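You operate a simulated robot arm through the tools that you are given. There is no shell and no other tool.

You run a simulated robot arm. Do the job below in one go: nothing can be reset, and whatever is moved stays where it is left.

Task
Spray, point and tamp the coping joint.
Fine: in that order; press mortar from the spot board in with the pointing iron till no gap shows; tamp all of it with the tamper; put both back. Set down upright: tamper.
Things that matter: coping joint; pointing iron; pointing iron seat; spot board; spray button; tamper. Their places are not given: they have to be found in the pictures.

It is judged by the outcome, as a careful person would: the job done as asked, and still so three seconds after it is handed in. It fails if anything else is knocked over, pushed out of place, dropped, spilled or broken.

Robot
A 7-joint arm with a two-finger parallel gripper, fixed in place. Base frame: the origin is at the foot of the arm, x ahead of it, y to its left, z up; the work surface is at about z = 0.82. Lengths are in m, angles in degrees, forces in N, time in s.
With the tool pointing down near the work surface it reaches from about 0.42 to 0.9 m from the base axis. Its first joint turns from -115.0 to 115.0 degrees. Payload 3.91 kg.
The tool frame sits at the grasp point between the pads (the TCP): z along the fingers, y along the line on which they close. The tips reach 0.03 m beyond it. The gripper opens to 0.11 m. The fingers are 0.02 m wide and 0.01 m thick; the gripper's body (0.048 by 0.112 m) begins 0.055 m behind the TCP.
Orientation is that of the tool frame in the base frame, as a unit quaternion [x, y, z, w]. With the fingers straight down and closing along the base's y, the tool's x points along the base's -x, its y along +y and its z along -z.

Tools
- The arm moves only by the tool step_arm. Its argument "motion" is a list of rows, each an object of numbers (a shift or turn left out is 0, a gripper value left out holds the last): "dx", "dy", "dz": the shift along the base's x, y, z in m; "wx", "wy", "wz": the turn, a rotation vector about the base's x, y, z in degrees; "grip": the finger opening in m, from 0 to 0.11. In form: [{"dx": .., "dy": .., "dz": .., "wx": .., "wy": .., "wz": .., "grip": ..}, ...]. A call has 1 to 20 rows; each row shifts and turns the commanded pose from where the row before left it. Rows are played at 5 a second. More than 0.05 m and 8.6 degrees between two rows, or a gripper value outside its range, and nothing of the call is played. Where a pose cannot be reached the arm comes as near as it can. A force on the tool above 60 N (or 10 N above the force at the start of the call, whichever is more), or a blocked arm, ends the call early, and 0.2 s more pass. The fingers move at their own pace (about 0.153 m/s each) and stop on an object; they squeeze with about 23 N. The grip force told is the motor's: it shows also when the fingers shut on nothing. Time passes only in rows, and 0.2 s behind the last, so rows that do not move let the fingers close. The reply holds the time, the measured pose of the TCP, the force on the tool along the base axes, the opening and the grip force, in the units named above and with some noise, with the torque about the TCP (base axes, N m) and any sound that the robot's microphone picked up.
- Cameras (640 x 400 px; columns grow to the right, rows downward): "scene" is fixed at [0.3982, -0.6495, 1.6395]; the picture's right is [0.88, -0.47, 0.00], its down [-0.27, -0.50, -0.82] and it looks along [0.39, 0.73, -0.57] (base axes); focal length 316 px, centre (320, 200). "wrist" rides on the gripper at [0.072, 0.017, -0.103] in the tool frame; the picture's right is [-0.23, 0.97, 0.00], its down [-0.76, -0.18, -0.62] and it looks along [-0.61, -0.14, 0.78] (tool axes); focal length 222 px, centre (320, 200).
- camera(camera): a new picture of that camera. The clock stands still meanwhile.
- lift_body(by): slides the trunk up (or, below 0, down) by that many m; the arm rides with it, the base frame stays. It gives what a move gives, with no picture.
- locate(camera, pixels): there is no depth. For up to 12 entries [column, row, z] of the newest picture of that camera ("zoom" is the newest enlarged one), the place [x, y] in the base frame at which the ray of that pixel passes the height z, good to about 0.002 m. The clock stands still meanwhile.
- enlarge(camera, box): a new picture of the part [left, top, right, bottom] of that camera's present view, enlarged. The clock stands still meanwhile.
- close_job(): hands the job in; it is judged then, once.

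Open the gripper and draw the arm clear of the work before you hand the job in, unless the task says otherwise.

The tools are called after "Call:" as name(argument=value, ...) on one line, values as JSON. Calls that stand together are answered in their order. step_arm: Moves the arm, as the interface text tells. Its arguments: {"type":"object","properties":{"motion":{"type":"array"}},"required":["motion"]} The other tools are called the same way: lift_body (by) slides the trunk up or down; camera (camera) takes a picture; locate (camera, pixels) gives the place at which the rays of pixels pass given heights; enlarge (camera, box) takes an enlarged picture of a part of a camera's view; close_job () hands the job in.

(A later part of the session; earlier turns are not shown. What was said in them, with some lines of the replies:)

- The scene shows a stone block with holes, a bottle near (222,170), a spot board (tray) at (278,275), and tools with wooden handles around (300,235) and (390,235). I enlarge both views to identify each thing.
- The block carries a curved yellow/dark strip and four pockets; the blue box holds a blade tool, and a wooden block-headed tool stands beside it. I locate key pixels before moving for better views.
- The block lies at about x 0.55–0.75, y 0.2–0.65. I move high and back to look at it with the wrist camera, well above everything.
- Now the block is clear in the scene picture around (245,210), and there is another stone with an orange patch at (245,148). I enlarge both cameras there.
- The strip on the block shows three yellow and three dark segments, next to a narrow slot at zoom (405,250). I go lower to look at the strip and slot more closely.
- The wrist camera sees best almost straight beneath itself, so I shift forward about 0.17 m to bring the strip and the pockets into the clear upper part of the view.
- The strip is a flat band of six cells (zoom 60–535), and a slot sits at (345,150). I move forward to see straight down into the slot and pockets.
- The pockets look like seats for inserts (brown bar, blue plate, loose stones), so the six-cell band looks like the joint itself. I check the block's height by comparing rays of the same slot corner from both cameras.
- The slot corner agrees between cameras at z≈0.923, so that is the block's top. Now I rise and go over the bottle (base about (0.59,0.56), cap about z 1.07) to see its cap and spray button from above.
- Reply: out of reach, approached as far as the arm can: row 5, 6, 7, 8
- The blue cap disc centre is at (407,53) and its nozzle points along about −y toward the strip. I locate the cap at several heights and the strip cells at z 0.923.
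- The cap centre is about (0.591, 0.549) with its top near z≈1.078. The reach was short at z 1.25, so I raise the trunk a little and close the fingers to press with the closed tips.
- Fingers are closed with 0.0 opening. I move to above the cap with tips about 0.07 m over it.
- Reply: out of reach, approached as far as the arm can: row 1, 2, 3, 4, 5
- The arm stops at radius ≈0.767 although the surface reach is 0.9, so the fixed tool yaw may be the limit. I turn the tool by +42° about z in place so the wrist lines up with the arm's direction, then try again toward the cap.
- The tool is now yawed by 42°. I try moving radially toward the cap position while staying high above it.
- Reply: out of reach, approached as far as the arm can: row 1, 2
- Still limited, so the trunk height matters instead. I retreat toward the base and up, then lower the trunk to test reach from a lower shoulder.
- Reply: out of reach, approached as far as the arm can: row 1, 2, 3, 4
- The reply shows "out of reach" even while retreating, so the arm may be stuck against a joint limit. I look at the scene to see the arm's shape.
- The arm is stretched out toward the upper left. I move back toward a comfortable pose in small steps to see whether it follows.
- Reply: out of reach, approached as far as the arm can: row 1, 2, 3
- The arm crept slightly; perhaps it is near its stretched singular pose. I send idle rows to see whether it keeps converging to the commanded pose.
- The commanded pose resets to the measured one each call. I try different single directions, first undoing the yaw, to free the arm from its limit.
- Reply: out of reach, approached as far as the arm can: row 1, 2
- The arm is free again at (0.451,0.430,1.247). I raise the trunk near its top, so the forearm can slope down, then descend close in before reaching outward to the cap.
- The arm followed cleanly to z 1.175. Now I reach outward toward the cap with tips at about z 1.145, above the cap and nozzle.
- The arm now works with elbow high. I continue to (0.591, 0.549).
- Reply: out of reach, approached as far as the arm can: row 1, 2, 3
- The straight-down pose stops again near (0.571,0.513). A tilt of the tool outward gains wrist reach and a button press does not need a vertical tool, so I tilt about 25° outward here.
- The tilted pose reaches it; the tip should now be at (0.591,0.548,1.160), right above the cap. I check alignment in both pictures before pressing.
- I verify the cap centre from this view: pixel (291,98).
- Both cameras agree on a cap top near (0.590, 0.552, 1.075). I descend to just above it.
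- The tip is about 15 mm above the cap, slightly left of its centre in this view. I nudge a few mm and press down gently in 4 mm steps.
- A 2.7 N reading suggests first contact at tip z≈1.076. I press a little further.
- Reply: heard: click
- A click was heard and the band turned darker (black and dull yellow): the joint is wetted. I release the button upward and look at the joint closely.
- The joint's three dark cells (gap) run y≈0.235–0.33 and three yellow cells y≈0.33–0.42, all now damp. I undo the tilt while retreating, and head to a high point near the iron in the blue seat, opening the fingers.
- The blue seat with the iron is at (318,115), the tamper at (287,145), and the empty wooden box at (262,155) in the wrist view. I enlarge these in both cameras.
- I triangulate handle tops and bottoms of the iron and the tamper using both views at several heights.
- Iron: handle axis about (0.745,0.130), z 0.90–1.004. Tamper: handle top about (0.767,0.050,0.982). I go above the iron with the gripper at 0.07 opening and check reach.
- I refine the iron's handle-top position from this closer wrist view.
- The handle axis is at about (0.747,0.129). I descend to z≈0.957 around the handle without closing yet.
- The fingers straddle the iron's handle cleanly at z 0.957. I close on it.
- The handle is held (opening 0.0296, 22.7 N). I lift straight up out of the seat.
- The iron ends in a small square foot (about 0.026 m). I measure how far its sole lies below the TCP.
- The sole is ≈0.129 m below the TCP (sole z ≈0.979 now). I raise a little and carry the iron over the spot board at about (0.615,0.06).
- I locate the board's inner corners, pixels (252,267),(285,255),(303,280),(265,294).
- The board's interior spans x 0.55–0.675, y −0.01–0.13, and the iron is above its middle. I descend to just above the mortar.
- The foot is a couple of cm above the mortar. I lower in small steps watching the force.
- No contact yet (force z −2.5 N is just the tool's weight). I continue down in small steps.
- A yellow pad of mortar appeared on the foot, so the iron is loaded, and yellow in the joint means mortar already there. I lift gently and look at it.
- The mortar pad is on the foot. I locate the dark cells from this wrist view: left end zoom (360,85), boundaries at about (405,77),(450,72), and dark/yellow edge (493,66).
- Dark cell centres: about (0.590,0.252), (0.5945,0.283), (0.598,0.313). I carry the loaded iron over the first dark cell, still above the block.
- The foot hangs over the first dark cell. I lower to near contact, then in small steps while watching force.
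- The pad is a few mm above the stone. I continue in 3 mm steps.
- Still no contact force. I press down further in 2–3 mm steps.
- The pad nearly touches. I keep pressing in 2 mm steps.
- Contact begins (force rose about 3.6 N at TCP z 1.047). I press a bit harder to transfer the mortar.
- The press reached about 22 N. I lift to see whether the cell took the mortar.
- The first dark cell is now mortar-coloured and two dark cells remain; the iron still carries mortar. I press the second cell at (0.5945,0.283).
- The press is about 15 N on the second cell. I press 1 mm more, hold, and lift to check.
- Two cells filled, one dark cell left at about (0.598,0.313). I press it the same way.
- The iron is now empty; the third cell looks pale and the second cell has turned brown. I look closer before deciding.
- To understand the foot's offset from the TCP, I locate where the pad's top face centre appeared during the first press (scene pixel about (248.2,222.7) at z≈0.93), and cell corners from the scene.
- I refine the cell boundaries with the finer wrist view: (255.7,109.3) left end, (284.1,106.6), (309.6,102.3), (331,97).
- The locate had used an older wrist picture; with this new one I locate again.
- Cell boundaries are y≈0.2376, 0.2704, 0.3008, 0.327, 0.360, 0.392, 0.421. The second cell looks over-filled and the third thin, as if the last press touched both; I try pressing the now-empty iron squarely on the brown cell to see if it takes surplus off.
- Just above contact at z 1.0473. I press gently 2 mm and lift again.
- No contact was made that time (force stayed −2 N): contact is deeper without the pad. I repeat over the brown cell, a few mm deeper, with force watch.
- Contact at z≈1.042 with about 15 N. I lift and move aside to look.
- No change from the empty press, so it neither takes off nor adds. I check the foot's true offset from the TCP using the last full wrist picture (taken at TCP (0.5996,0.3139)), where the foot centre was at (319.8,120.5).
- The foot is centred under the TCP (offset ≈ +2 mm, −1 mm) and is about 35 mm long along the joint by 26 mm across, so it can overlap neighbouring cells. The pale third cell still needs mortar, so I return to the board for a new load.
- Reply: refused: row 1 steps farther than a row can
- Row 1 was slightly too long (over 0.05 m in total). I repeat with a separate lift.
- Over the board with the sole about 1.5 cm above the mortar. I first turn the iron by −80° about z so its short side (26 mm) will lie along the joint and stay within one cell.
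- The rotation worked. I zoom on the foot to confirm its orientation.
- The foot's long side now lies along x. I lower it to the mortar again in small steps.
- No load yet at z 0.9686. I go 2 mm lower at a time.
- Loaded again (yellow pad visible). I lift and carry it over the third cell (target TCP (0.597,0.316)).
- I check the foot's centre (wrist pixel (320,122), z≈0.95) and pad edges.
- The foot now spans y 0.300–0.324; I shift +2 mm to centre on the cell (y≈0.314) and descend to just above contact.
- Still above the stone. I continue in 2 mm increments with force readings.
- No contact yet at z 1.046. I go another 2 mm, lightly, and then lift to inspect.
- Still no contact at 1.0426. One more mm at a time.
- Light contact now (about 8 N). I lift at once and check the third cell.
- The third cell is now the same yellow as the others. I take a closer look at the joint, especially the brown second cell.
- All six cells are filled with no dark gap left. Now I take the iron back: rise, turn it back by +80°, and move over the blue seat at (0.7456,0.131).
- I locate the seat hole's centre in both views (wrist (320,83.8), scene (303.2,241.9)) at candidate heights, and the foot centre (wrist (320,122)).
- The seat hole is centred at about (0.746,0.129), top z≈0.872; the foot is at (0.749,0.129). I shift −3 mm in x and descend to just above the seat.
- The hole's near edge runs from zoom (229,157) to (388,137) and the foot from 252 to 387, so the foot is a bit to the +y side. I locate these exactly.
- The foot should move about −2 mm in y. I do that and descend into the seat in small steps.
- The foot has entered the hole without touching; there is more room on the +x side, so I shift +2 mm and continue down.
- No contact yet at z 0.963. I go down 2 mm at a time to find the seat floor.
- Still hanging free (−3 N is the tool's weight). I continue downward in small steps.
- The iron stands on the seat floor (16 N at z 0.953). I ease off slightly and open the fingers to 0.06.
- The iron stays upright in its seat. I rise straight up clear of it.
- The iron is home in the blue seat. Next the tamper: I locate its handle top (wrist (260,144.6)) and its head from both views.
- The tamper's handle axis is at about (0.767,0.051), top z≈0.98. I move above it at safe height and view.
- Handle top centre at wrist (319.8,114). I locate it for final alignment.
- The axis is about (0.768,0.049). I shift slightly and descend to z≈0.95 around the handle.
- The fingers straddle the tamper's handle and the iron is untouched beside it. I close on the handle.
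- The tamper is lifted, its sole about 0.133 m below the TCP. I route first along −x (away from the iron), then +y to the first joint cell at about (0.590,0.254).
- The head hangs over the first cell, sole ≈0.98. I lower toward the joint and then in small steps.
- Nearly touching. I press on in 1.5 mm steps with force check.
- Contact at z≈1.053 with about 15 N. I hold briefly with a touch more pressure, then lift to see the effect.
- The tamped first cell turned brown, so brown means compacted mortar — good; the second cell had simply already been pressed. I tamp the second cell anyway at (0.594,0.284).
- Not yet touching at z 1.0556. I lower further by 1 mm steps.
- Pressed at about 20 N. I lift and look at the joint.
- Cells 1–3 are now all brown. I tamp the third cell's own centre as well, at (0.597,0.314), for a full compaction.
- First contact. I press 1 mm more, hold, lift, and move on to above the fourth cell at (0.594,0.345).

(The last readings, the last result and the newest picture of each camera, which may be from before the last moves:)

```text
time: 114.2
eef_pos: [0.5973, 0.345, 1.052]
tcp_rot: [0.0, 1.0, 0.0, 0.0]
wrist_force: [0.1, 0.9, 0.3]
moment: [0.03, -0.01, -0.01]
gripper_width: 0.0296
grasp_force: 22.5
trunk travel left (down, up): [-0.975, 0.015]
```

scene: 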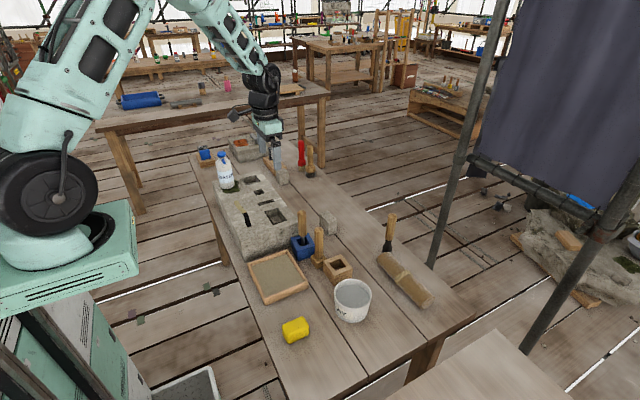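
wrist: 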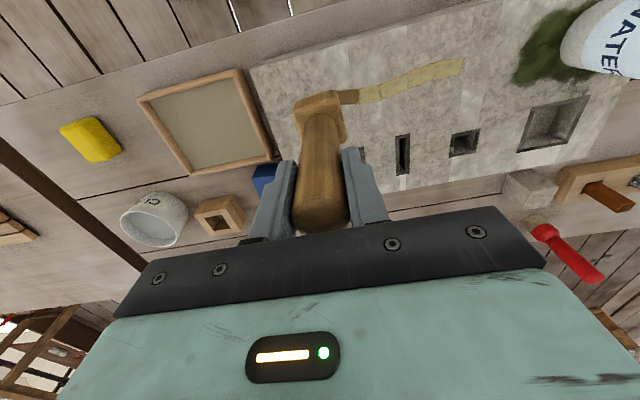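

Light contact on the fourth cell. I press 1.5 mm more and lift to check.

Call:
step_arm(motion=[{"dz": -0.001}, {"dz": -0.0005}, {}])

Call:
step_arm(motion=[{"dz": 0.006}, {"dz": 0.02}, {"dz": 0.025}, {}])

Call:
enlarge(camera="scene", box=[225, 180, 285, 240])

Call:
enlarge(camera="wrist", box=[180, 40, 420, 160])

```text
time: 115.0
eef_pos: [0.5954, 0.3459, 1.0529]
tcp_rot: [0.0, 1.0, 0.001, 0.0]
wrist_force: [-4.6, -1.3, 22.4]
moment: [-0.3, 0.24, -0.07]
gripper_width: 0.0294
grasp_force: 23.3
trunk travel left (down, up): [-0.975, 0.015]
```

```text
time: 116.0
eef_pos: [0.5964, 0.3446, 1.1003]
tcp_rot: [0.0, 1.0, -0.001, -0.002]
wrist_force: [0.7, 0.0, -2.8]
moment: [-0.03, 0.0, -0.03]
gripper_width: 0.0296
grasp_force: 22.6
trunk travel left (down, up): [-0.975, 0.015]
```

```text
6.67 times, centred on (255, 210) of scene
```

zoom: 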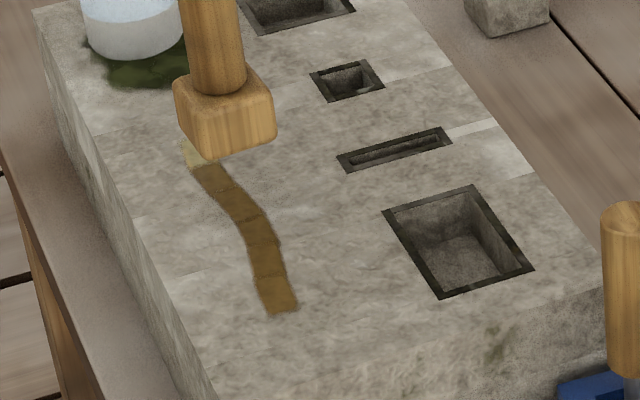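

```text
2.67 times, centred on (300, 100) of wrist
```

zoom: 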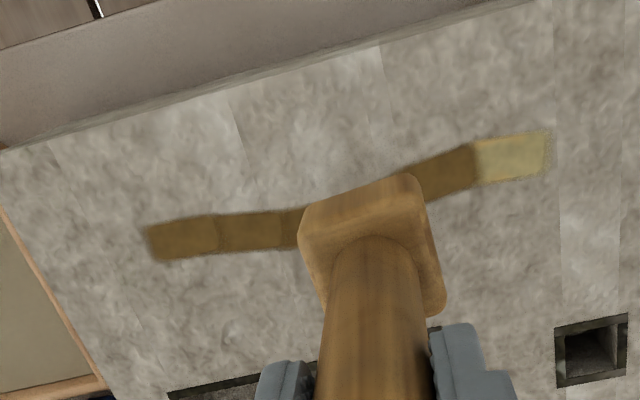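

Only the sixth cell is still yellow. I tamp the fifth centre at (0.591,0.376), then the sixth.

Call:
step_arm(motion=[{"dx": -0.005, "dy": 0.031}, {"dz": -0.03}, {"dz": -0.012}, {"dz": -0.004}, {"dz": -0.001}, {}])

Call:
step_arm(motion=[{"dz": -0.001}, {}])

```text
time: 117.5
eef_pos: [0.5906, 0.3765, 1.0549]
tcp_rot: [0.0, 1.0, 0.0, 0.0]
wrist_force: [-0.1, -1.0, -2.3]
moment: [0.03, -0.02, 0.03]
gripper_width: 0.0297
grasp_force: 23.0
trunk travel left (down, up): [-0.975, 0.015]
```

```text
time: 118.0
eef_pos: [0.5912, 0.376, 1.0536]
tcp_rot: [0.0, 1.0, 0.0, -0.002]
wrist_force: [-0.3, 0.0, -2.0]
moment: [0.03, -0.02, -0.02]
gripper_width: 0.0296
grasp_force: 23.1
trunk travel left (down, up): [-0.975, 0.015]
```

Not in contact yet. I press down 1 mm at a time.

Call:
step_arm(motion=[{"dz": -0.001}, {}])

Call:
step_arm(motion=[{"dz": -0.001}, {}])

```text
time: 118.7
eef_pos: [0.5896, 0.3766, 1.0524]
tcp_rot: [0.001, 1.0, 0.0, 0.0]
wrist_force: [0.2, 0.2, -2.2]
moment: [0.04, 0.02, -0.01]
gripper_width: 0.0296
grasp_force: 23.5
trunk travel left (down, up): [-0.975, 0.015]
```

```text
time: 119.2
eef_pos: [0.5917, 0.3761, 1.0541]
tcp_rot: [0.001, 1.0, -0.001, -0.002]
wrist_force: [-2.2, -1.1, 1.1]
moment: [-0.16, 0.09, -0.04]
gripper_width: 0.0298
grasp_force: 22.5
trunk travel left (down, up): [-0.975, 0.015]
```

Contact starts. I press another mm, then lift and move above the sixth cell at (0.5925,0.406).

Call:
step_arm(motion=[{"dz": -0.001}, {}, {"dz": 0.006}, {"dz": 0.02}, {"dz": 0.025}, {"dx": 0.001, "dy": 0.03}, {}])

Call:
step_arm(motion=[{"dz": -0.03}, {"dz": -0.015}, {"dz": -0.004}, {}])

Call:
step_arm(motion=[{"dz": -0.001}, {}])

```text
time: 120.8
eef_pos: [0.592, 0.4055, 1.1012]
tcp_rot: [0.001, 1.0, 0.0, -0.001]
wrist_force: [-1.4, -0.3, -2.6]
moment: [0.0, 0.0, 0.0]
gripper_width: 0.0299
grasp_force: 23.2
trunk travel left (down, up): [-0.975, 0.015]
```

```text
time: 121.8
eef_pos: [0.591, 0.4067, 1.0522]
tcp_rot: [0.0, 1.0, 0.0, -0.001]
wrist_force: [-0.8, -0.4, -3.0]
moment: [-0.01, 0.0, -0.02]
gripper_width: 0.0296
grasp_force: 22.8
trunk travel left (down, up): [-0.975, 0.015]
```

```text
time: 122.5
eef_pos: [0.5919, 0.4062, 1.053]
tcp_rot: [0.0, 1.0, 0.0, -0.001]
wrist_force: [0.1, -0.2, -2.0]
moment: [-0.01, 0.02, -0.02]
gripper_width: 0.0295
grasp_force: 22.5
trunk travel left (down, up): [-0.975, 0.015]
```

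No contact yet on the sixth cell; I continue in 1 mm steps.

Call:
step_arm(motion=[{"dz": -0.001}, {}])

Call:
step_arm(motion=[{"dz": -0.001}, {}])

```text
time: 123.0
eef_pos: [0.5921, 0.4052, 1.053]
tcp_rot: [0.0, 1.0, 0.0, 0.0]
wrist_force: [-2.3, -2.9, 8.9]
moment: [-0.3, 0.01, -0.04]
gripper_width: 0.0295
grasp_force: 23.2
trunk travel left (down, up): [-0.975, 0.015]
```

```text
time: 123.7
eef_pos: [0.5903, 0.4068, 1.0527]
tcp_rot: [-0.001, 1.0, 0.001, 0.0]
wrist_force: [-3.5, -3.8, 23.9]
moment: [-0.41, 0.15, -0.12]
gripper_width: 0.0296
grasp_force: 23.1
trunk travel left (down, up): [-0.975, 0.015]
```

The press reached about 26 N. I lift, move aside toward −y/−x of the joint and inspect all of it.

Call:
step_arm(motion=[{"dz": 0.006}, {"dz": 0.02}, {"dz": 0.03}, {"dx": 0.04, "dz": 0.02}, {"dx": 0.04}, {}])

Call:
enlarge(camera="scene", box=[225, 180, 285, 240])

Call:
enlarge(camera="wrist", box=[120, 0, 440, 160])

```text
time: 125.0
eef_pos: [0.6747, 0.4043, 1.1271]
tcp_rot: [0.0, 1.0, -0.001, 0.0]
wrist_force: [0.3, -0.4, -2.7]
moment: [-0.02, 0.02, -0.02]
gripper_width: 0.0297
grasp_force: 22.7
trunk travel left (down, up): [-0.975, 0.015]
```

```text
6.67 times, centred on (255, 210) of scene
```

zoom: 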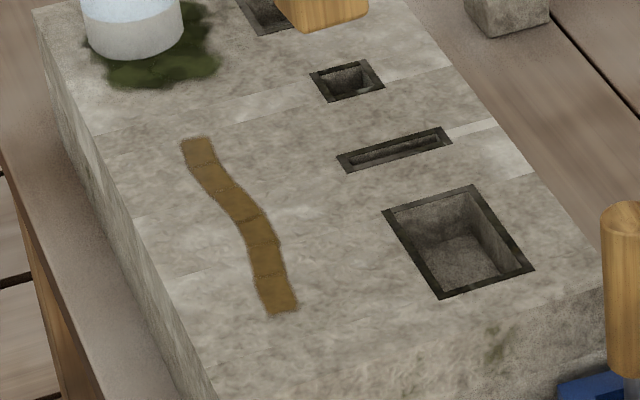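

```text
2.00 times, centred on (280, 80) of wrist
```

zoom: 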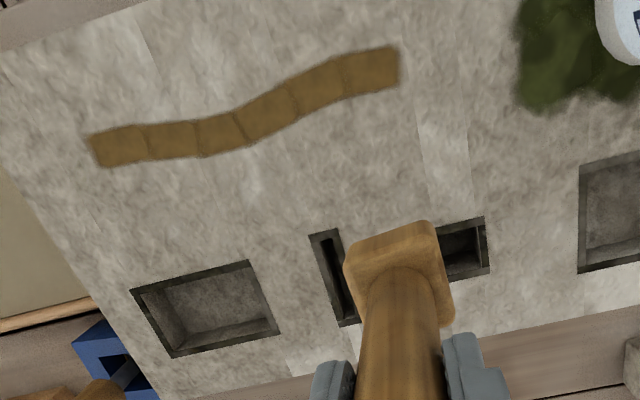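

The whole joint is now uniformly brown (compacted) with no gap. I carry the tamper back: up, over −x, then −y to y≈0.05, and then +x over its old place, staying clear of the iron.

Call:
step_arm(motion=[{"dz": 0.04}, {"dx": -0.04}, {"dx": -0.04}, {"dy": -0.0443}, {"dy": -0.0443}, {"dy": -0.0443}, {"dy": -0.0443}, {"dy": -0.0443}, {"dy": -0.0443}, {"dy": -0.0443}, {"dy": -0.0443}, {}])

Call:
step_arm(motion=[{"dx": 0.043}, {"dx": 0.043}, {"dx": 0.043}, {"dx": 0.043}, {}])

Call:
camera(camera="wrist")

Call:
enlarge(camera="scene", box=[280, 180, 360, 280])

```text
time: 127.7
eef_pos: [0.5905, 0.0517, 1.1661]
tcp_rot: [0.0, 1.0, 0.0, -0.001]
wrist_force: [-0.2, 0.4, -2.9]
moment: [0.0, -0.03, -0.03]
gripper_width: 0.0296
grasp_force: 23.6
trunk travel left (down, up): [-0.975, 0.015]
```

```text
time: 128.8
eef_pos: [0.7638, 0.0523, 1.1675]
tcp_rot: [0.0, 1.0, 0.001, -0.001]
wrist_force: [0.4, 0.2, -3.5]
moment: [0.0, 0.02, 0.02]
gripper_width: 0.0298
grasp_force: 23.6
trunk travel left (down, up): [-0.975, 0.015]
```

```text
taken
```

wrist: 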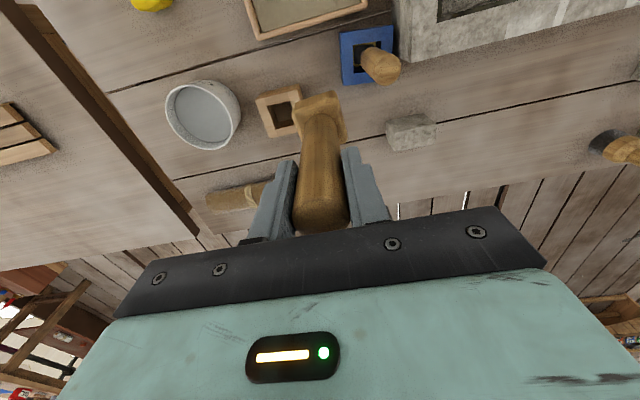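

```text
4.00 times, centred on (320, 230) of scene
```

zoom: 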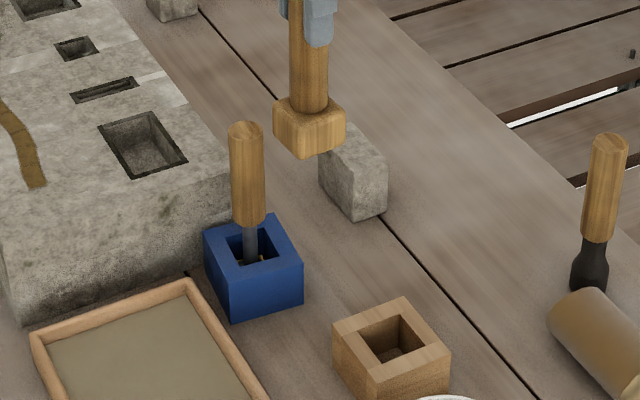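

The tamper is near its old place; I correct by (+4 mm, −3 mm) and lower it to a few cm above the table.

Call:
step_arm(motion=[{"dx": 0.004, "dy": -0.003, "dz": -0.03}, {"dz": -0.04}, {"dz": -0.04}, {"dz": -0.04}, {"dz": -0.03}, {}])

Call:
enlarge(camera="scene", box=[290, 210, 350, 280])

Call:
enlarge(camera="wrist", box=[240, 40, 420, 160])

```text
time: 130.2
eef_pos: [0.7675, 0.0504, 0.9844]
tcp_rot: [0.001, 1.0, 0.0, 0.0]
wrist_force: [-1.1, -0.6, -2.9]
moment: [0.01, 0.03, 0.0]
gripper_width: 0.0297
grasp_force: 23.2
trunk travel left (down, up): [-0.975, 0.015]
```

```text
5.71 times, centred on (320, 245) of scene
```

zoom: 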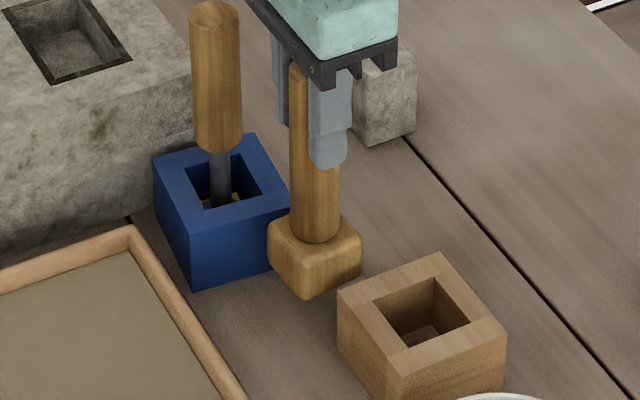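

```text
3.33 times, centred on (330, 100) of wrist
```

zoom: 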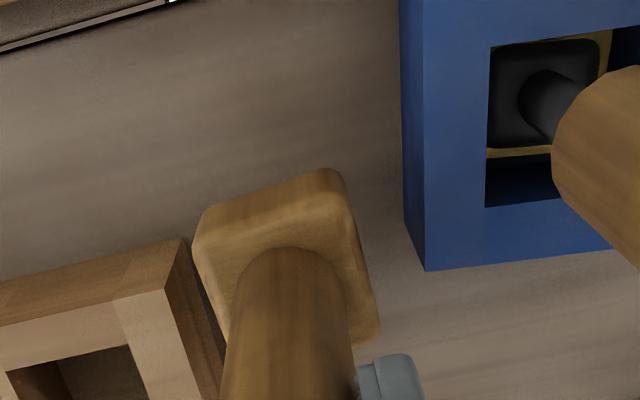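

There is clearance on both sides. I lower to just above the table and then gently to contact.

Call:
step_arm(motion=[{"dz": -0.012}, {"dz": -0.01}, {"dz": -0.005}, {}])

Call:
step_arm(motion=[{"dz": -0.002}, {"dz": -0.001}, {}])

Call:
step_arm(motion=[{"dz": -0.001}, {}])

```text
time: 131.2
eef_pos: [0.7688, 0.0508, 0.9576]
tcp_rot: [0.001, 1.0, 0.0, -0.001]
wrist_force: [-0.2, -0.4, -2.1]
moment: [0.0, 0.01, -0.01]
gripper_width: 0.0299
grasp_force: 23.0
trunk travel left (down, up): [-0.975, 0.015]
```

```text
time: 132.1
eef_pos: [0.7668, 0.0497, 0.955]
tcp_rot: [-0.001, 1.0, 0.0, -0.002]
wrist_force: [0.4, -0.8, -2.9]
moment: [-0.01, 0.0, -0.02]
gripper_width: 0.0296
grasp_force: 23.3
trunk travel left (down, up): [-0.975, 0.015]
```

```text
time: 132.7
eef_pos: [0.7665, 0.0492, 0.9555]
tcp_rot: [0.0, 1.0, 0.0, -0.001]
wrist_force: [-0.2, 0.1, -2.9]
moment: [0.02, 0.02, 0.03]
gripper_width: 0.0297
grasp_force: 23.0
trunk travel left (down, up): [-0.975, 0.015]
```

Still hanging (−2.9 N). I continue by 1 mm steps.

Call:
step_arm(motion=[{"dz": -0.001}, {}])

Call:
step_arm(motion=[{"dz": -0.001}, {}])

Call:
step_arm(motion=[{"dz": -0.001}, {}])

```text
time: 133.2
eef_pos: [0.7675, 0.0483, 0.9545]
tcp_rot: [0.0, 1.0, 0.0, -0.001]
wrist_force: [0.1, 1.3, -2.3]
moment: [-0.01, 0.03, 0.0]
gripper_width: 0.0296
grasp_force: 22.5
trunk travel left (down, up): [-0.975, 0.015]
```

```text
time: 133.8
eef_pos: [0.7679, 0.0494, 0.951]
tcp_rot: [0.0, 1.0, 0.0, -0.002]
wrist_force: [-1.3, -0.1, -1.1]
moment: [-0.09, 0.05, 0.02]
gripper_width: 0.0292
grasp_force: 23.3
trunk travel left (down, up): [-0.975, 0.015]
```

```text
time: 134.4
eef_pos: [0.7689, 0.0485, 0.9521]
tcp_rot: [-0.001, 1.0, 0.0, 0.0]
wrist_force: [-2.6, 0.2, 11.4]
moment: [-0.03, 0.1, -0.01]
gripper_width: 0.0293
grasp_force: 23.1
trunk travel left (down, up): [-0.975, 0.015]
```

The tamper is on the table (about 14 N down). I open the fingers gently to 0.06.

Call:
step_arm(motion=[{"dz": 0.0005}, {"grip": 0.035}, {"grip": 0.045}, {"grip": 0.06}, {}, {}])

Call:
enlarge(camera="scene", box=[290, 200, 350, 275])

```text
time: 135.8
eef_pos: [0.7678, 0.0481, 0.9531]
tcp_rot: [0.0, 1.0, 0.0, 0.0]
wrist_force: [-0.2, 1.0, -0.4]
moment: [-0.03, -0.02, 0.04]
gripper_width: 0.0602
grasp_force: 0.0
trunk travel left (down, up): [-0.975, 0.015]
```

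```text
5.33 times, centred on (320, 238) of scene
```

zoom: 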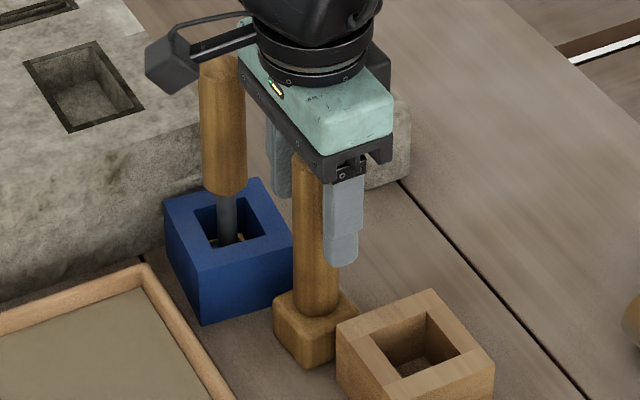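

The tamper stands free and upright. I rise straight up and retreat toward the base side.

Call:
step_arm(motion=[{"dz": 0.02}, {"dz": 0.04}, {"dz": 0.04}, {"dz": 0.045}, {"dz": 0.045}, {"dz": 0.045}, {"dx": -0.045}, {"dx": -0.045}, {"dx": -0.045}, {"dx": -0.045}, {}])

Call:
camera(camera="scene")

Call:
enlarge(camera="scene", box=[280, 200, 360, 290])

Call:
enlarge(camera="scene", box=[205, 140, 295, 240])

```text
time: 138.2
eef_pos: [0.5872, 0.0464, 1.1874]
tcp_rot: [0.001, 1.0, 0.0, 0.0]
wrist_force: [0.5, -0.4, 0.6]
moment: [0.0, 0.02, 0.02]
gripper_width: 0.06
grasp_force: 0.0
trunk travel left (down, up): [-0.975, 0.015]
```

```text
taken
```

scene: 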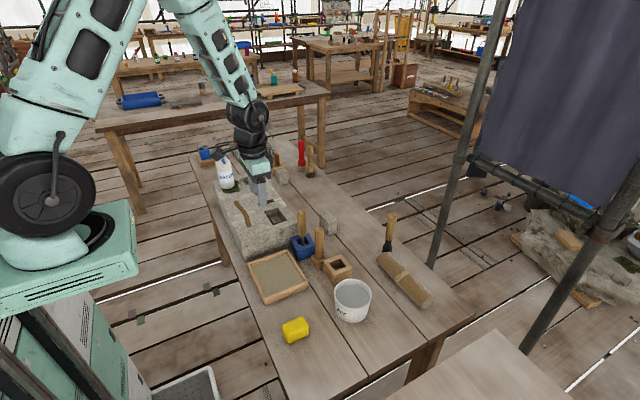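

```text
4.44 times, centred on (320, 245) of scene
```

zoom: 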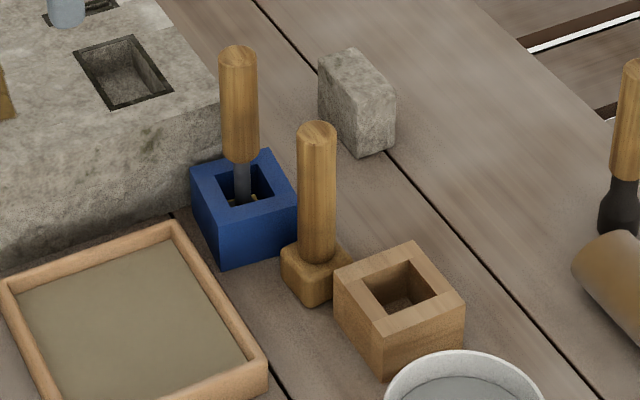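

```text
4.00 times, centred on (250, 190) of scene
```

zoom: 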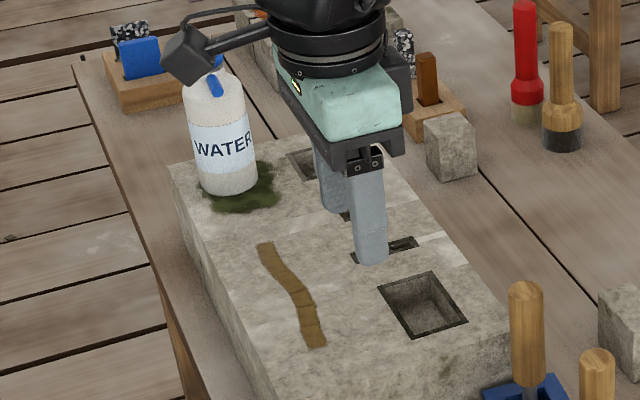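

Both tools stand as at the start. I open the gripper fully and draw the arm away, then do a last check of the joint.

Call:
step_arm(motion=[{"dx": -0.02, "dy": -0.03, "dz": 0.03, "grip": 0.11}, {"dx": -0.02, "dy": -0.03, "dz": 0.03}, {"dx": -0.01, "dy": -0.03, "dz": 0.03}, {"dy": -0.03}, {}])

Call:
enlarge(camera="scene", box=[230, 190, 280, 235])

Call:
camera(camera="wrist")

Call:
enlarge(camera="wrist", box=[440, 0, 640, 150])

```text
time: 139.4
eef_pos: [0.5376, -0.0733, 1.2785]
tcp_rot: [0.0, 1.0, 0.0, 0.0]
wrist_force: [-0.3, -0.4, 0.3]
moment: [-0.03, -0.02, 0.02]
gripper_width: 0.1099
grasp_force: 0.1
trunk travel left (down, up): [-0.975, 0.015]
```

```text
8.89 times, centred on (255, 212) of scene
```

zoom: 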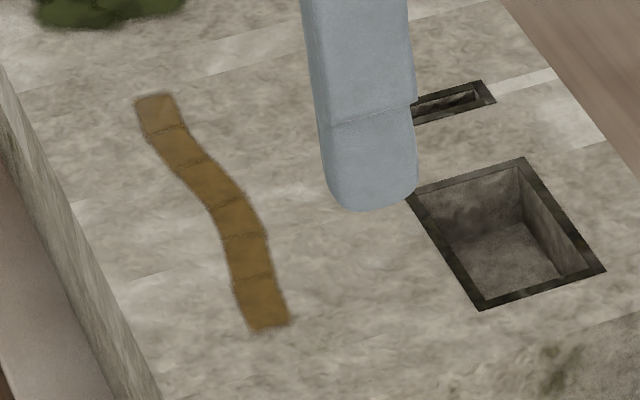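

```text
taken
```

wrist: 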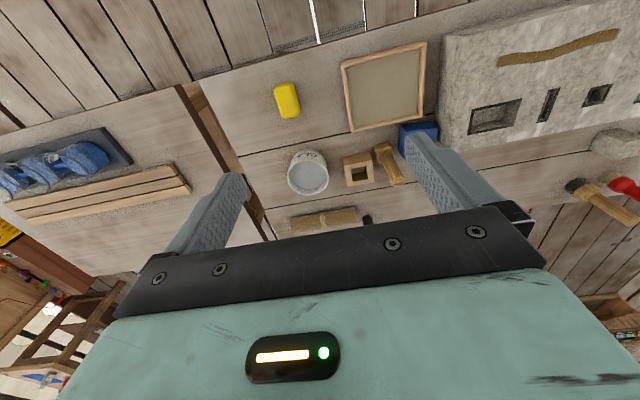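

```text
2.67 times, centred on (540, 75) of wrist
```

zoom: 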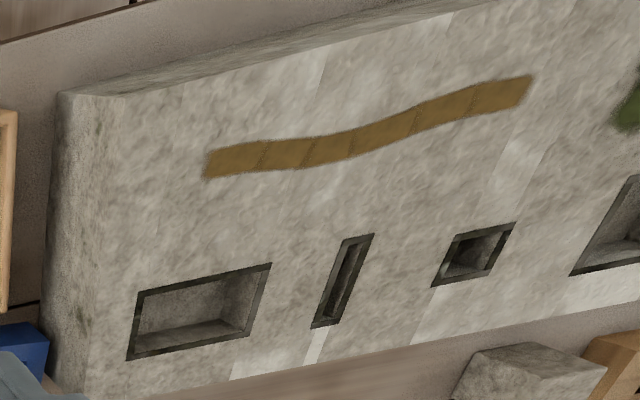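

All six cells of the joint look alike: filled and compacted, with no dark gap. The iron is in its blue seat, the tamper stands upright where it was, the bottle and everything else are in place, and the arm is clear with the gripper open. I hand the job in.

Call:
close_job()

```text
The job is handed in.
```

I sprayed, pointed and tamped the coping joint in that order, and handed the job in. The result of the judging has not come back.

- **Spray:** One press of the bottle's cap (it clicked) wetted the whole joint.
- **Point:** I filled the three open cells with mortar from the spot board. The third came out thin at first, so I loaded the iron again and topped it up. No dark gap showed in the last pictures.
- **Tamp:** I pressed the tamper on the centre of each of the six cells, and the whole joint ended up one even brown. The second cell had already turned brown while I was pressing the third with the iron. I took brown to mean compacted, because the first cell turned the same colour when tamped.
- **Put back:** The pointing iron stands in its blue seat, with some leftover mortar still on its foot. The tamper stands upright where it was.

The last pictures show nothing else moved. I left the gripper open and the arm clear of the work, and left the trunk 0.15 m higher than at the start.
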